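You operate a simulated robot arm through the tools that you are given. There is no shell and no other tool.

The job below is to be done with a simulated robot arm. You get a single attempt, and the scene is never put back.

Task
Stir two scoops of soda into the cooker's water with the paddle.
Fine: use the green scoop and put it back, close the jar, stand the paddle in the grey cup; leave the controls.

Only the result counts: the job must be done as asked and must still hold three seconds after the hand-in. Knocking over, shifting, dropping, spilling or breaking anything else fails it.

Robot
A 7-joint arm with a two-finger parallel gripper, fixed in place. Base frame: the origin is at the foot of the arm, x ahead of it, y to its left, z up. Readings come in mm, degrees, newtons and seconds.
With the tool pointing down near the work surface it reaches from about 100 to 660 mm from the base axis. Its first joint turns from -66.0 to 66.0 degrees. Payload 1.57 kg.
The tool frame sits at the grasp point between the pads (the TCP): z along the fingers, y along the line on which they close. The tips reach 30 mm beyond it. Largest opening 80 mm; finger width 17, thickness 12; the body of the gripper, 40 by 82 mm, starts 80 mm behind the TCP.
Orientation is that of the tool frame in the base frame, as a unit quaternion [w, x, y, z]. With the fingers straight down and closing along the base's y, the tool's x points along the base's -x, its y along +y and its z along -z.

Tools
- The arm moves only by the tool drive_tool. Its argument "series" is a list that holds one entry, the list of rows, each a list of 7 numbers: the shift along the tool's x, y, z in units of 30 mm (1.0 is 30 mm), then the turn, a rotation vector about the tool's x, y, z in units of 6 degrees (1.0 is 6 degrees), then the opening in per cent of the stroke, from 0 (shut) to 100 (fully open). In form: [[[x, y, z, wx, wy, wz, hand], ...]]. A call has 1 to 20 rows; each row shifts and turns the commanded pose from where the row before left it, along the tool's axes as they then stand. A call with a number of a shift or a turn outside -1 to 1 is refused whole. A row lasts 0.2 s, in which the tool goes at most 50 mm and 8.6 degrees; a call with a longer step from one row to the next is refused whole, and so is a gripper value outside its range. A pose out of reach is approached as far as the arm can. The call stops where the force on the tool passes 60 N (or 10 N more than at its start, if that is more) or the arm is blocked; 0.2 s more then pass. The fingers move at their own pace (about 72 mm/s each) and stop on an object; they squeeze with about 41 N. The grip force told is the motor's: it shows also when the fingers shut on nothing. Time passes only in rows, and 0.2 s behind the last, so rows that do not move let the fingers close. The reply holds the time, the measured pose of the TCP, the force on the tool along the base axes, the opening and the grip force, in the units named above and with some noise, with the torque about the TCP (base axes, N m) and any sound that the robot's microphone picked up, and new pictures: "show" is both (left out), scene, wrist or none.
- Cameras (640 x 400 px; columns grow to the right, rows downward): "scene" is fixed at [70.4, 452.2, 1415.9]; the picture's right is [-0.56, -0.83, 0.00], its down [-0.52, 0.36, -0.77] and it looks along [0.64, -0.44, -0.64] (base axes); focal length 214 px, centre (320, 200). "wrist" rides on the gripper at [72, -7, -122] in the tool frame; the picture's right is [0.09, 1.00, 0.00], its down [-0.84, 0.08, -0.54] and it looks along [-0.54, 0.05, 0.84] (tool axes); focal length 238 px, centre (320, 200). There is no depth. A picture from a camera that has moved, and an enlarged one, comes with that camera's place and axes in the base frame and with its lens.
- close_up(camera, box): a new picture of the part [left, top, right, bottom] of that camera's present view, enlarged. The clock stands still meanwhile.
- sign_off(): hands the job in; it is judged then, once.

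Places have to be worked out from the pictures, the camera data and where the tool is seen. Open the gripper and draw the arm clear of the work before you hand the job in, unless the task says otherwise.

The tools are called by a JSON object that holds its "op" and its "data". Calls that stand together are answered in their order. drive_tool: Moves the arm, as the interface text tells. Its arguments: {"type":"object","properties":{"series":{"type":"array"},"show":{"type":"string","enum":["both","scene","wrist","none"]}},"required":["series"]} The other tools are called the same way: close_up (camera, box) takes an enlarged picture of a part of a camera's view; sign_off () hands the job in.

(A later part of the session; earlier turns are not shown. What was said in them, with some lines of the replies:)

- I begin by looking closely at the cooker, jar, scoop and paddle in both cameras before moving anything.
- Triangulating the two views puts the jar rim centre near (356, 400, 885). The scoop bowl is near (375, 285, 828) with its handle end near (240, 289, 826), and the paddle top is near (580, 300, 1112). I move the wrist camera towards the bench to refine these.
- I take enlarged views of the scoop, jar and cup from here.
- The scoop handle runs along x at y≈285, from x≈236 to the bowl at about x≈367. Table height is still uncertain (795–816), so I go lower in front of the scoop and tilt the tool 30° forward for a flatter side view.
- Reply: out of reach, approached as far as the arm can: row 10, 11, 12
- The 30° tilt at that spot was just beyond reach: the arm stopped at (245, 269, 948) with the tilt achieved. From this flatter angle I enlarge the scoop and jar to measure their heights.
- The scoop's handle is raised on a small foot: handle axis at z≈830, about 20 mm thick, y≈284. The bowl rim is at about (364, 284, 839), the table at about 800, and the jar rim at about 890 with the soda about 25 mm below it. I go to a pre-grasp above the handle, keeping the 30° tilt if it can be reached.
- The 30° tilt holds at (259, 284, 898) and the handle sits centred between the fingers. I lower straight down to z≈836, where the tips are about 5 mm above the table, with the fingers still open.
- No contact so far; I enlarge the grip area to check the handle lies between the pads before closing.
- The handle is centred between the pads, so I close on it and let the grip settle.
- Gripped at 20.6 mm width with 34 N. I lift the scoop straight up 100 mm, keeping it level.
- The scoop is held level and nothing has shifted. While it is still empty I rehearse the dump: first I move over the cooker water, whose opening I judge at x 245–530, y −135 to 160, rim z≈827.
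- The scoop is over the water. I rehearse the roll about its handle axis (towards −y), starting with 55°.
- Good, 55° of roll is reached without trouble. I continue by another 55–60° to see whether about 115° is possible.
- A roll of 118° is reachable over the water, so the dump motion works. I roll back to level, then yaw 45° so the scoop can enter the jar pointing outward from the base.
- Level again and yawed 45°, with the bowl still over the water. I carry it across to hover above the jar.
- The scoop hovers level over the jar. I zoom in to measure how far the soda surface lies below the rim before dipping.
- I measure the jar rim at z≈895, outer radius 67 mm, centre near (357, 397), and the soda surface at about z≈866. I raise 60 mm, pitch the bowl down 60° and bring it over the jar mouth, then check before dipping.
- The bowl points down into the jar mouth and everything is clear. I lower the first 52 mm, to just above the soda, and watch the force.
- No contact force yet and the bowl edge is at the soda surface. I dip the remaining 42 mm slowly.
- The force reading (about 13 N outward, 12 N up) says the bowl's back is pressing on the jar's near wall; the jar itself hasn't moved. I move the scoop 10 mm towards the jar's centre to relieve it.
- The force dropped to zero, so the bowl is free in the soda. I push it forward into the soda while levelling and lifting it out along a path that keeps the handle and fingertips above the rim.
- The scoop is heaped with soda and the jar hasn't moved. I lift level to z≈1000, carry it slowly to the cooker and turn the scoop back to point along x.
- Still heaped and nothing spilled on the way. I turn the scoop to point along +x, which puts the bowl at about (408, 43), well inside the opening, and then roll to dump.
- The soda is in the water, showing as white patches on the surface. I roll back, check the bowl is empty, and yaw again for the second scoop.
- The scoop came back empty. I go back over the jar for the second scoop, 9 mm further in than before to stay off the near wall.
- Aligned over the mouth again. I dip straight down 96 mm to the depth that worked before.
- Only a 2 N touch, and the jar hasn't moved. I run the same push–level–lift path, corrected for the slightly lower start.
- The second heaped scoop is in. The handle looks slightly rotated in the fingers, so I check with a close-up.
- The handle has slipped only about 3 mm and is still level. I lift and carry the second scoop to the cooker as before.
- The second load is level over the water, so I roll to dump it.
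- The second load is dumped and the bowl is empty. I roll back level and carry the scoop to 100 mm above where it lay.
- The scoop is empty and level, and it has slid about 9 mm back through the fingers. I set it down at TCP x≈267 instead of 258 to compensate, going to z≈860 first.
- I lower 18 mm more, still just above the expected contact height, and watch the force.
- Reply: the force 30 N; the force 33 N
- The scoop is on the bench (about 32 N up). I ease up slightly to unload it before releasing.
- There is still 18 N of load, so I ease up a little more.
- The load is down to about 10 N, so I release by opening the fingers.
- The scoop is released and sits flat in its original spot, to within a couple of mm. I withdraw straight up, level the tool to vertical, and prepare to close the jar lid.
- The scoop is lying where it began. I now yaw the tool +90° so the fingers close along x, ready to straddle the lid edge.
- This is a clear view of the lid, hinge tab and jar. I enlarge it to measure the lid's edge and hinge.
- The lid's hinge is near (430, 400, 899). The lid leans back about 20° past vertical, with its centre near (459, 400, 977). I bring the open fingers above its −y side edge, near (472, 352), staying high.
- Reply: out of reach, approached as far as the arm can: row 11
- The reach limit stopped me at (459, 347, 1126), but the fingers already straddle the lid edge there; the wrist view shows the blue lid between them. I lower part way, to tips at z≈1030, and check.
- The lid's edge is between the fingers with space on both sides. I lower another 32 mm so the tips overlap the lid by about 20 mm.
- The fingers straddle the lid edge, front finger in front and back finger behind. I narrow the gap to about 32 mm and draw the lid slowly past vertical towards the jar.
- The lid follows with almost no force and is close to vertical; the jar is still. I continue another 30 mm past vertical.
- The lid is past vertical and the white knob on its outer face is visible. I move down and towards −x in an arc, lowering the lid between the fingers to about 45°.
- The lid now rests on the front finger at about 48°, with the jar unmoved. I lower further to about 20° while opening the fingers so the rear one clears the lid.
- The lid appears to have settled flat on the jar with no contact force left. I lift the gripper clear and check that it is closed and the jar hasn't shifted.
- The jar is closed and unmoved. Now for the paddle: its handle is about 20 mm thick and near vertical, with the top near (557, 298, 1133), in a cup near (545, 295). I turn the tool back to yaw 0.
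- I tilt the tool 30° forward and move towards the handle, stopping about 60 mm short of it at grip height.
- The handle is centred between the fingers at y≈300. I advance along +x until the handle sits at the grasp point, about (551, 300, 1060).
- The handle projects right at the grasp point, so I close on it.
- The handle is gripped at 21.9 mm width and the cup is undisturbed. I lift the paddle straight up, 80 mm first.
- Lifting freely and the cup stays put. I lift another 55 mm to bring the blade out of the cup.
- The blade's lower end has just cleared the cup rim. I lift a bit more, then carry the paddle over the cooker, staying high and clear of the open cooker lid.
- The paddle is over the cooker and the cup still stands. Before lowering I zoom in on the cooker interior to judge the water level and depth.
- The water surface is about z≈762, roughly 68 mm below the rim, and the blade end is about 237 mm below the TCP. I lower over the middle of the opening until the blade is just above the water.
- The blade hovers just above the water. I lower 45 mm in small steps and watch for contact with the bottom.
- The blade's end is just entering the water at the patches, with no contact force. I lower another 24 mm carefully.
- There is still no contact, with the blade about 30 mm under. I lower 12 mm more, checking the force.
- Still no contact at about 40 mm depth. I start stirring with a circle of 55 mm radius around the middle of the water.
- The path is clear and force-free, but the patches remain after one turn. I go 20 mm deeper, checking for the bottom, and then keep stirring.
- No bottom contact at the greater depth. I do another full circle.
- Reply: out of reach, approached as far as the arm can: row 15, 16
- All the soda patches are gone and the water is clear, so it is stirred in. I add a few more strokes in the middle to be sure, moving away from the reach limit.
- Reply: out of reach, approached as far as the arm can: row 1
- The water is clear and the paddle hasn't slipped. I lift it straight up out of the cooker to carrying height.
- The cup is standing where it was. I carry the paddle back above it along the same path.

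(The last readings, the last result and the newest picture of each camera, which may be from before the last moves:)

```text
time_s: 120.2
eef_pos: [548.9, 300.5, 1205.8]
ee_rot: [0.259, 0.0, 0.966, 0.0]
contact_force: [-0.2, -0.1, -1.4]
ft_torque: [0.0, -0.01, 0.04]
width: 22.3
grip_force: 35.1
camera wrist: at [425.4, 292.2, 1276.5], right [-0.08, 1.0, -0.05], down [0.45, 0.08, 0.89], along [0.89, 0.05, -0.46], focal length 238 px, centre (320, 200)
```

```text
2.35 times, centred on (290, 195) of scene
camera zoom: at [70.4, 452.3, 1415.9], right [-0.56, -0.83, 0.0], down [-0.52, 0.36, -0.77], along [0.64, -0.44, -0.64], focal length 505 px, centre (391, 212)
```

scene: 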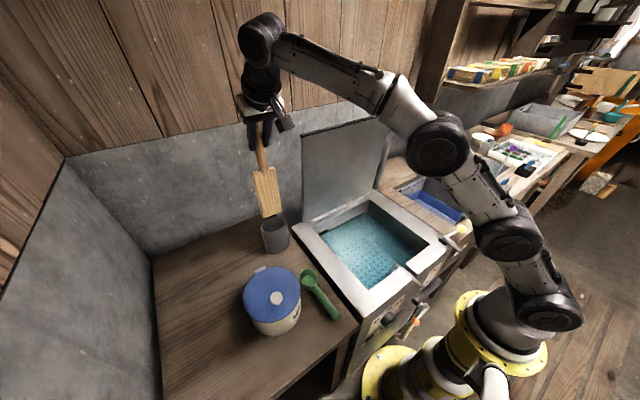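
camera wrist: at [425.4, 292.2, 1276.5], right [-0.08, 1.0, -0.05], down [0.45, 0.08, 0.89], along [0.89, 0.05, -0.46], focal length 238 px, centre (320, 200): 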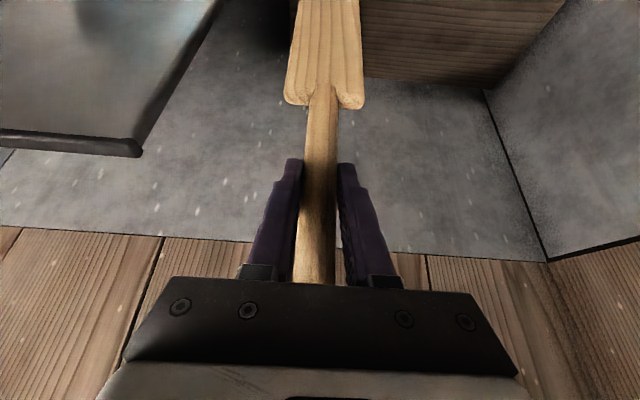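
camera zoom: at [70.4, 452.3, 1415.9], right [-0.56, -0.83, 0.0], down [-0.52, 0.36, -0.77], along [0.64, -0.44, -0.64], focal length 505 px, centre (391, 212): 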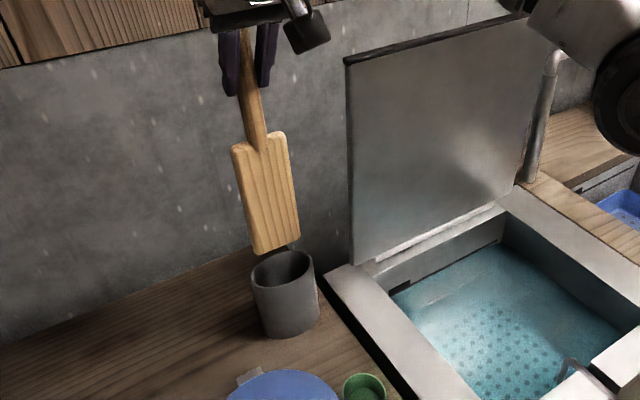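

The paddle is aligned on the line it came up. I lower 67 mm so the blade enters the cup, watching the force.

{"op": "drive_tool", "data": {"series": [[[0.2, 0, 0.346, 0, 0, 0, 0], [0.2, 0, 0.346, 0, 0, 0, 0], [0.2, 0, 0.346, 0, 0, 0, 0], [0.2, 0, 0.346, 0, 0, 0, 0]]], "show": "both"}}

{"op": "close_up", "data": {"camera": "scene", "box": [230, 150, 330, 270]}}

```text
time_s: 121.2
eef_pos: [549.4, 299.7, 1159.6]
ee_rot: [0.259, -0.001, 0.966, 0.001]
contact_force: [0.0, -0.6, -1.0]
ft_torque: [-0.03, -0.01, -0.02]
width: 21.9
grip_force: 34.6
camera wrist: at [425.5, 292.2, 1229.1], right [-0.08, 1.0, -0.05], down [0.45, 0.08, 0.89], along [0.89, 0.05, -0.46], focal length 238 px, centre (320, 200)
```

scene: 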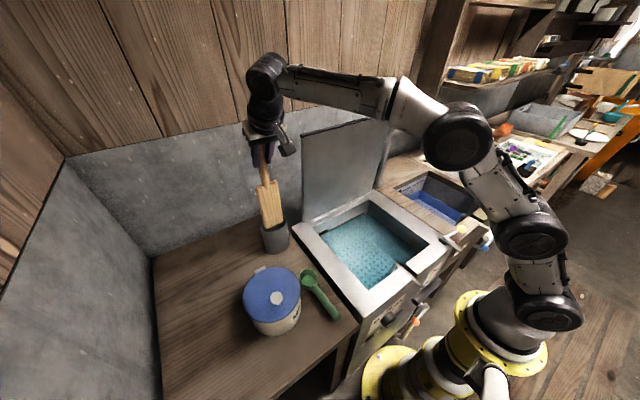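
wrist: 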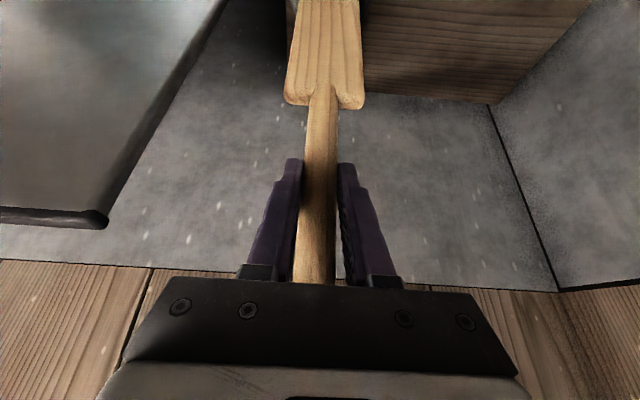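

```text
3.33 times, centred on (280, 210) of scene
camera zoom: at [70.4, 452.3, 1415.9], right [-0.56, -0.83, 0.0], down [-0.52, 0.36, -0.77], along [0.64, -0.44, -0.64], focal length 715 px, centre (453, 167)
```

zoom: 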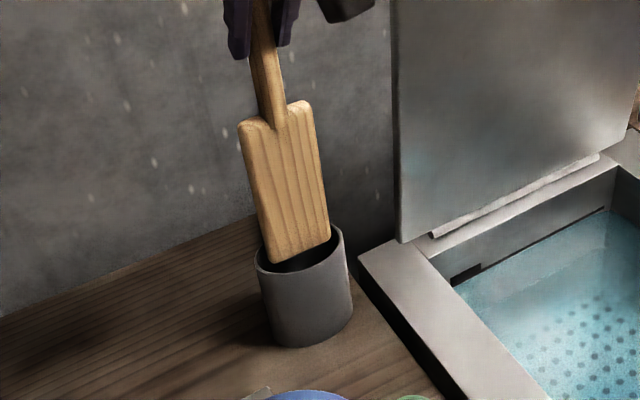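

The blade end sits inside the cup mouth with space on all sides and no force. I continue down another 66 mm.

{"op": "drive_tool", "data": {"series": [[[0.263, 0.01, 0.483, 0, 0, 0, 0], [0.263, 0.01, 0.483, 0, 0, 0, 0], [0.263, 0.01, 0.483, 0, 0, 0, 0], [0.263, 0.01, 0.483, 0, 0, 0, 0]]], "show": "both"}}

{"op": "close_up", "data": {"camera": "scene", "box": [230, 150, 330, 270]}}

```text
time_s: 122.2
eef_pos: [550.8, 300.8, 1091.8]
ee_rot: [0.258, 0.0, 0.966, 0.0]
contact_force: [-0.5, -0.4, -1.3]
ft_torque: [0.04, 0.01, -0.01]
width: 22.1
grip_force: 34.9
camera wrist: at [426.8, 293.8, 1162.7], right [-0.08, 1.0, -0.05], down [0.45, 0.08, 0.89], along [0.89, 0.05, -0.46], focal length 238 px, centre (320, 200)
```

scene: 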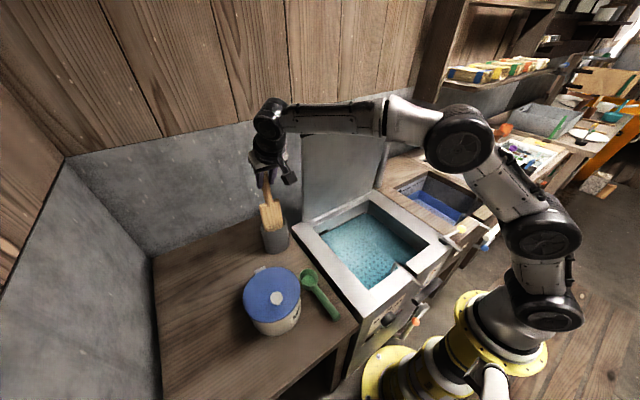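
wrist: 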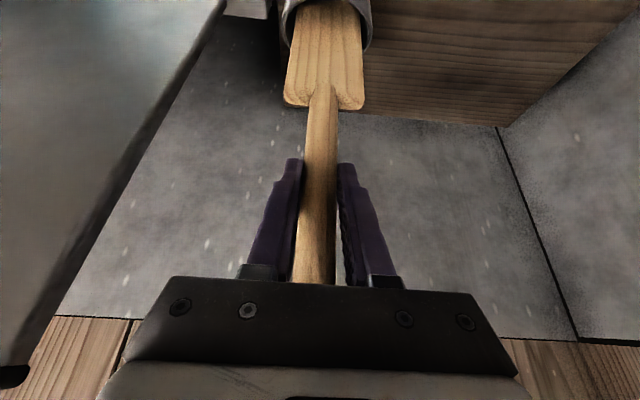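

```text
3.33 times, centred on (280, 210) of scene
camera zoom: at [70.4, 452.3, 1415.9], right [-0.56, -0.83, 0.0], down [-0.52, 0.36, -0.77], along [0.64, -0.44, -0.64], focal length 715 px, centre (453, 167)
```

zoom: 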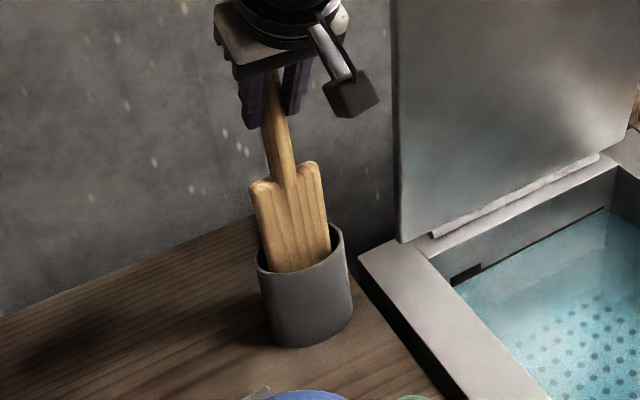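

It is going in cleanly. I lower another 28 mm in small steps towards its resting height.

{"op": "drive_tool", "data": {"series": [[[0.112, 0.005, 0.205, 0, 0, 0, 0], [0.112, 0.005, 0.205, 0, 0, 0, 0], [0.112, 0.005, 0.205, 0, 0, 0, 0], [0.112, 0.005, 0.205, 0, 0, 0, 0]]], "show": "none"}}

```text
time_s: 123.2
eef_pos: [549.9, 301.1, 1063.8]
ee_rot: [0.258, 0.001, 0.966, 0.0]
contact_force: [0.4, 1.0, -1.0]
ft_torque: [0.01, 0.04, 0.01]
width: 22.0
grip_force: 34.9
```

No contact yet at 1063.8, and the original height was 1059.5. I go down 3 mm more.

{"op": "drive_tool", "data": {"series": [[[0.04, 0, 0.09, 0, 0, 0, 0], [0, 0, 0, 0, 0, 0, 0]]], "show": "none"}}

```text
time_s: 123.8
eef_pos: [550.3, 302.5, 1060.9]
ee_rot: [0.259, -0.001, 0.966, 0.001]
contact_force: [0.0, 0.8, -1.9]
ft_torque: [0.0, 0.0, -0.01]
width: 21.8
grip_force: 35.4
```

{"op": "drive_tool", "data": {"series": [[[0.035, 0, 0.06, 0, 0, 0, 0], [0, 0, 0, 0, 0, 0, 0]]], "show": "both"}}

{"op": "close_up", "data": {"camera": "scene", "box": [220, 140, 360, 280]}}

{"op": "close_up", "data": {"camera": "wrist", "box": [200, 0, 440, 290]}}

```text
time_s: 124.4
eef_pos: [551.1, 299.9, 1058.1]
ee_rot: [0.259, 0.0, 0.966, 0.0]
contact_force: [-0.1, 0.3, -1.6]
ft_torque: [0.02, 0.07, -0.03]
width: 22.2
grip_force: 34.3
camera wrist: at [427.1, 294.0, 1129.5], right [-0.08, 1.0, -0.05], down [0.45, 0.08, 0.89], along [0.89, 0.05, -0.46], focal length 238 px, centre (320, 200)
```

scene: 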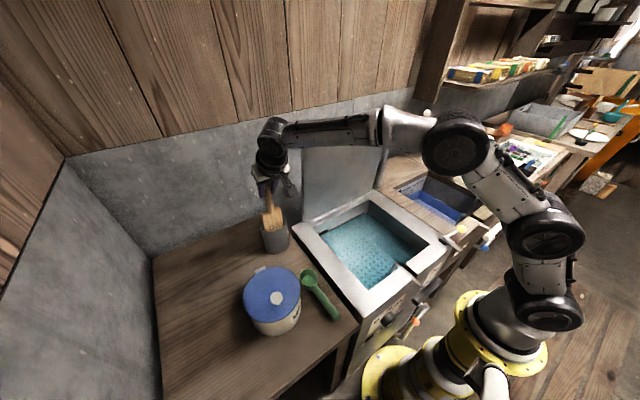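
wrist: 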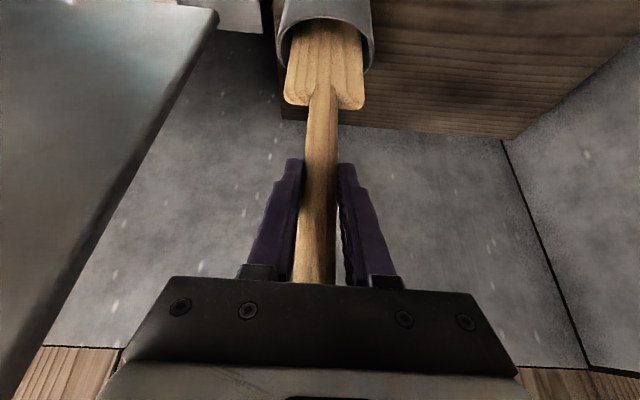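

```text
2.86 times, centred on (290, 210) of scene
camera zoom: at [70.4, 452.3, 1415.9], right [-0.56, -0.83, 0.0], down [-0.52, 0.36, -0.77], along [0.64, -0.44, -0.64], focal length 613 px, centre (406, 171)
```

zoom: 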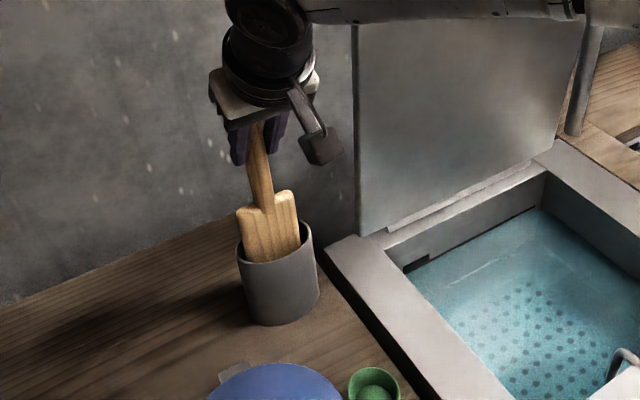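

```text
1.38 times, centred on (320, 145) of wrist
camera zoom: at [427.1, 294.0, 1129.5], right [-0.08, 1.0, -0.05], down [0.45, 0.08, 0.89], along [0.89, 0.05, -0.46], focal length 329 px, centre (320, 276)
```

zoom: 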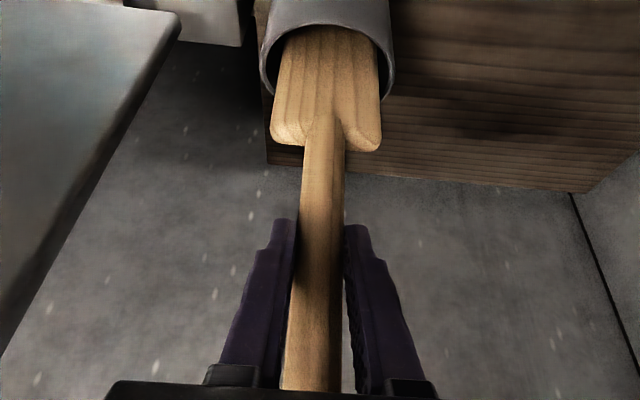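

The view matches the original pose almost exactly, but the weight (about −1.6 N) is still on the gripper. I lower 2 mm more to find the support.

{"op": "drive_tool", "data": {"series": [[[0.033, 0, 0.058, 0, 0, 0, 0], [0, 0, 0, 0, 0, 0, 0]]], "show": "none"}}

```text
time_s: 125.0
eef_pos: [550.7, 300.2, 1059.1]
ee_rot: [0.26, 0.0, 0.965, 0.001]
contact_force: [-2.7, -1.2, 8.0]
ft_torque: [-0.11, 0.59, -0.02]
width: 21.9
grip_force: 34.8
```

The blade is now supported (+8 N). I ease up by under 1 mm and open the fingers.

{"op": "drive_tool", "data": {"series": [[[-0.013, 0, -0.022, 0, 0, 0, 0], [0, 0, 0, 0, 0, 0, 20], [0, 0, 0, 0, 0, 0, 35], [0, 0, 0, 0, 0, 0, 60], [0, 0, 0, 0, 0, 0, 80], [0, 0, 0, 0, 0, 0, 80]]], "show": "both"}}

{"op": "close_up", "data": {"camera": "scene", "box": [220, 140, 360, 280]}}

{"op": "close_up", "data": {"camera": "wrist", "box": [200, 0, 440, 290]}}

```text
time_s: 126.4
eef_pos: [551.0, 301.0, 1058.2]
ee_rot: [0.26, 0.0, 0.966, 0.0]
contact_force: [0.0, -0.3, 0.6]
ft_torque: [0.04, 0.0, 0.03]
width: 63.9
grip_force: 0.0
camera wrist: at [426.8, 293.8, 1128.5], right [-0.08, 1.0, -0.05], down [0.45, 0.08, 0.89], along [0.89, 0.05, -0.46], focal length 238 px, centre (320, 200)
```

scene: 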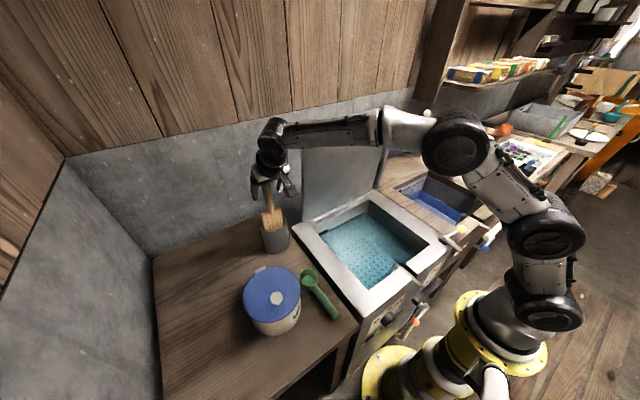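
wrist: 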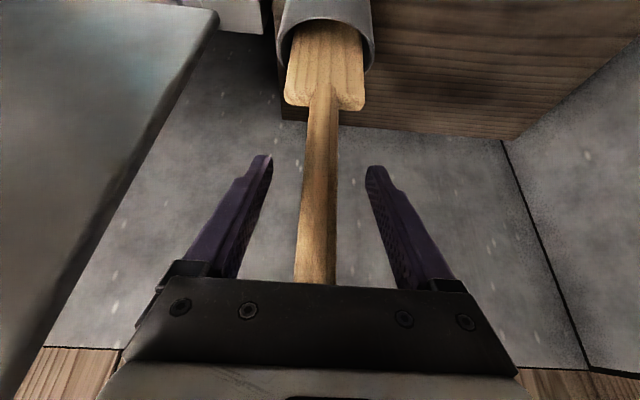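

```text
2.86 times, centred on (290, 210) of scene
camera zoom: at [70.4, 452.2, 1415.9], right [-0.56, -0.83, 0.0], down [-0.52, 0.36, -0.77], along [0.64, -0.44, -0.64], focal length 613 px, centre (406, 171)
```

zoom: 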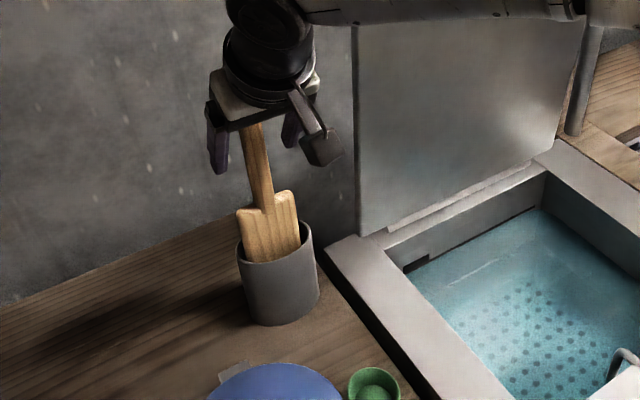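

```text
1.38 times, centred on (320, 145) of wrist
camera zoom: at [426.8, 293.8, 1128.5], right [-0.08, 1.0, -0.05], down [0.45, 0.08, 0.89], along [0.89, 0.05, -0.46], focal length 329 px, centre (320, 276)
```

zoom: 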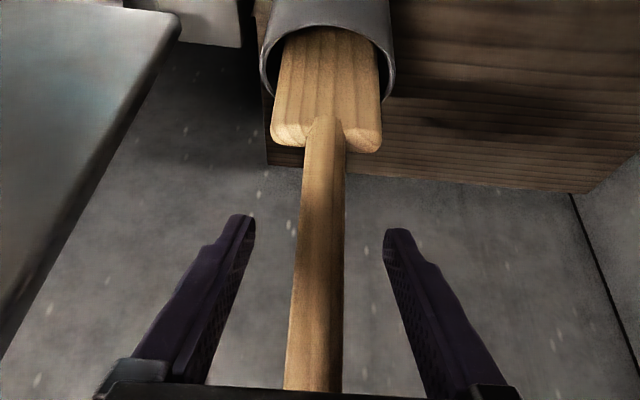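

The paddle stands in the cup just as at the start. I back the open gripper away along −x and then rise clear.

{"op": "drive_tool", "data": {"series": [[[0.4, 0, -0.25, 0, 0, 0, 80], [0.552, -0.007, -0.386, 0, 0, 0, 80], [0.552, -0.007, -0.386, 0, 0, 0, 80], [0.552, -0.007, -0.386, 0, 0, 0, 80], [0.552, -0.007, -0.386, 0, 0, 0, 80], [0, -0.2, -0.8, 0, 0, 0, 80], [0, -0.4, -0.8, 0, 0, 0, 80], [0, -0.6, -0.8, 0, 0, 0, 80], [0, -0.6, -0.8, 0, 0, 0, 80], [0, -0.6, -0.8, 0, 0, 0, 80]]], "show": "both"}}

{"op": "close_up", "data": {"camera": "scene", "box": [210, 150, 350, 350]}}

{"op": "close_up", "data": {"camera": "scene", "box": [290, 170, 470, 340]}}

```text
time_s: 128.6
eef_pos: [395.8, 226.6, 1169.5]
ee_rot: [0.259, 0.0, 0.966, 0.0]
contact_force: [0.0, 0.4, -0.3]
ft_torque: [-0.01, 0.01, -0.02]
width: 63.7
grip_force: 0.0
camera wrist: at [272.1, 220.1, 1240.5], right [-0.08, 1.0, -0.05], down [0.45, 0.08, 0.89], along [0.89, 0.05, -0.46], focal length 238 px, centre (320, 200)
```

scene: 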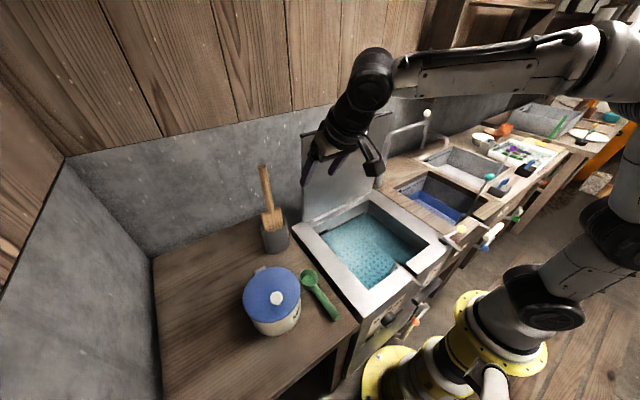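
wrist: 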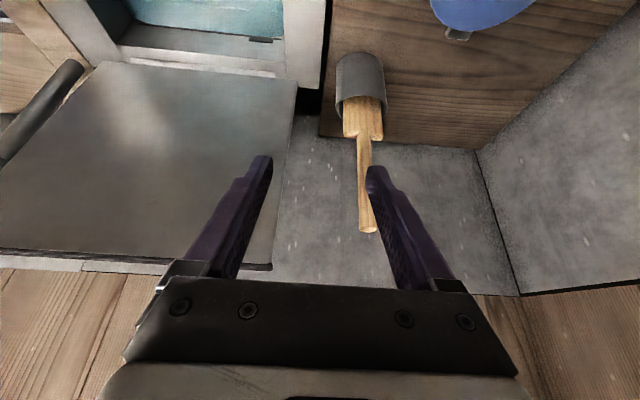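

```text
2.00 times, centred on (280, 250) of scene
camera zoom: at [70.4, 452.2, 1415.9], right [-0.56, -0.83, 0.0], down [-0.52, 0.36, -0.77], along [0.64, -0.44, -0.64], focal length 429 px, centre (400, 100)
```

zoom: 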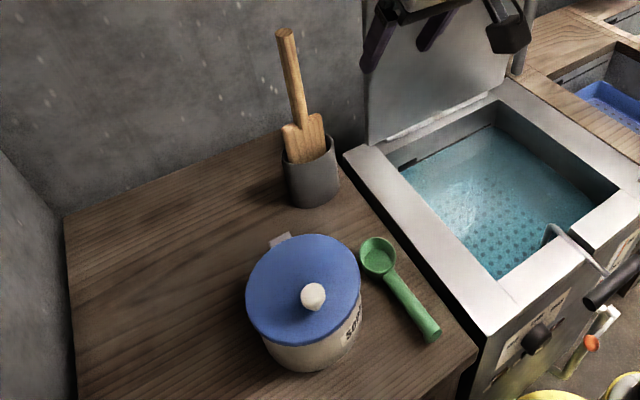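

```text
2.35 times, centred on (380, 255) of scene
camera zoom: at [70.4, 452.2, 1415.9], right [-0.56, -0.83, 0.0], down [-0.52, 0.36, -0.77], along [0.64, -0.44, -0.64], focal length 505 px, centre (179, 71)
```

zoom: 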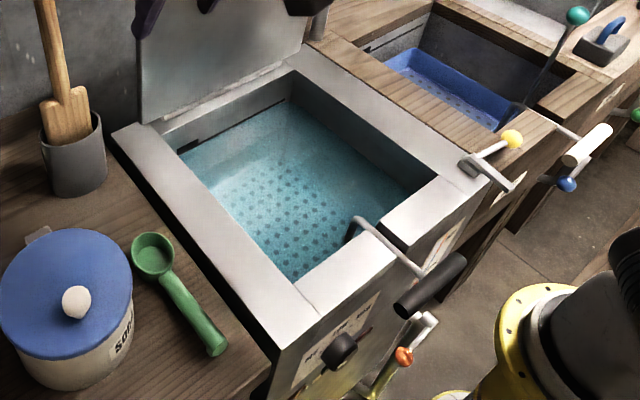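

Everything matches the start: paddle in the cup, scoop in its place, jar closed, water clear, controls untouched. I level the tool and draw the arm back to about the starting pose.

{"op": "drive_tool", "data": {"series": [[[0, 0, -0.5, 0, 1, 0, 80], [0, 0, -0.5, 0, 1, 0, 80], [0, 0, 0, 0, 1, 0, 80], [0, 0, 0, 0, 1, 0, 80], [0, 0, 0, 0, 1, 0, 80], [0.533, -0.41, -0.5, 0, 0, 0, 80], [0.533, -0.41, -0.5, 0, 0, 0, 80], [0.533, -0.41, -0.5, 0, 0, 0, 80], [0.533, -0.41, -0.5, 0, 0, 0, 80], [0.533, -0.41, -0.5, 0, 0, 0, 80], [0.533, -0.41, -0.5, 0, 0, 0, 80], [0, 0, 0, 0, 0, 0, 80]]], "show": "both"}}

{"op": "close_up", "data": {"camera": "scene", "box": [210, 150, 350, 350]}}

{"op": "close_up", "data": {"camera": "wrist", "box": [150, 0, 480, 290]}}

```text
time_s: 131.2
eef_pos: [285.9, 153.4, 1287.3]
ee_rot: [0.0, -0.001, 1.0, 0.0]
contact_force: [-0.1, 0.4, -0.4]
ft_torque: [-0.02, 0.02, 0.0]
width: 63.9
grip_force: 0.1
camera wrist: at [213.9, 147.2, 1410.4], right [-0.09, 1.0, 0.0], down [0.84, 0.08, 0.54], along [0.54, 0.05, -0.84], focal length 238 px, centre (320, 200)
```

scene: 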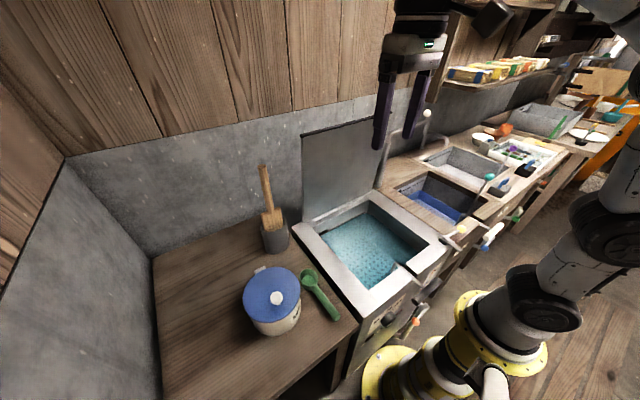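
wrist: 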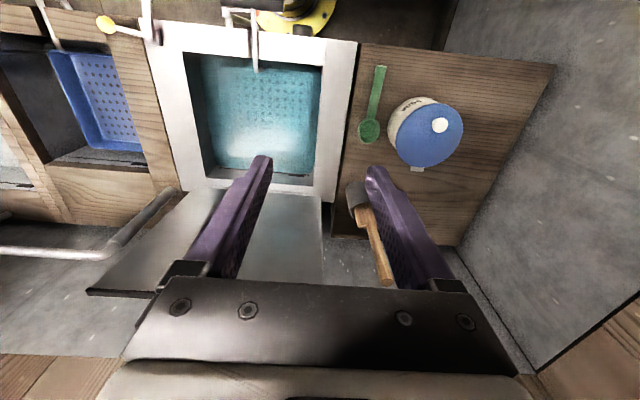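

```text
2.00 times, centred on (280, 250) of scene
camera zoom: at [70.4, 452.2, 1415.9], right [-0.56, -0.83, 0.0], down [-0.52, 0.36, -0.77], along [0.64, -0.44, -0.64], focal length 429 px, centre (400, 100)
```

zoom: 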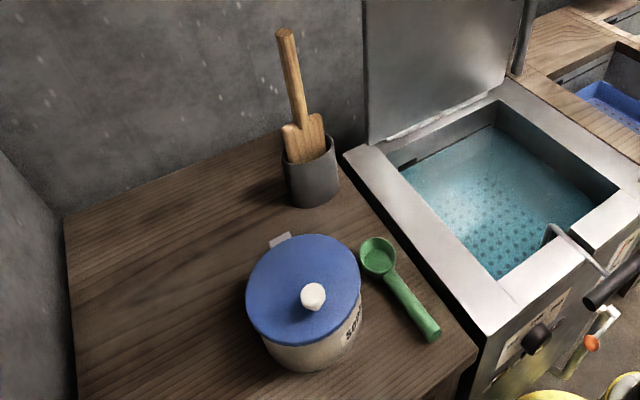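

```text
1.38 times, centred on (315, 145) of wrist
camera zoom: at [213.9, 147.2, 1410.4], right [-0.09, 1.0, 0.0], down [0.84, 0.08, 0.54], along [0.54, 0.05, -0.84], focal length 329 px, centre (327, 276)
```

zoom: 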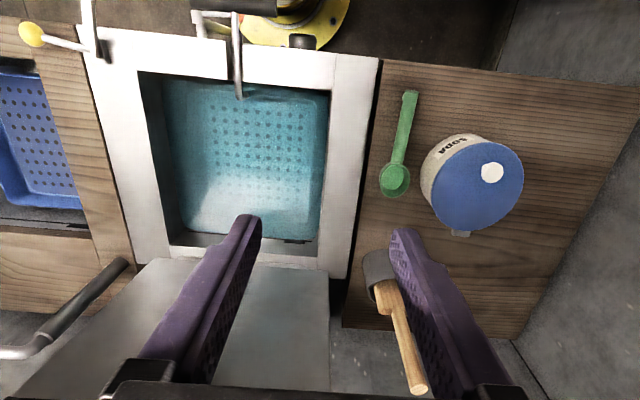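

The final views show both scoops of soda stirred in and the water clear. The green scoop is back, the jar is closed, the paddle stands in the grey cup, the controls are unchanged, and the gripper is open and clear. I hand the job in.

{"op": "sign_off", "data": {}}

```text
The job is handed in.
```

The job is finished and handed in. I put two full scoops of soda into the cooker's water and stirred with the paddle until every white patch was gone and the water was clear.

- **Scoop:** the green scoop is back in its original spot on the bench, to within a few millimetres.
- **Jar:** the lid is closed. The bowl pressed briefly on the inside of the jar during the first dip, but the jar did not move.
- **Paddle:** it stands in the grey cup as it did at the start.
- **Controls:** I left them alone, and they look unchanged in the final pictures.

Nothing was spilled or knocked over that I could see. The gripper is open and the arm is back near where it began, clear of the work.
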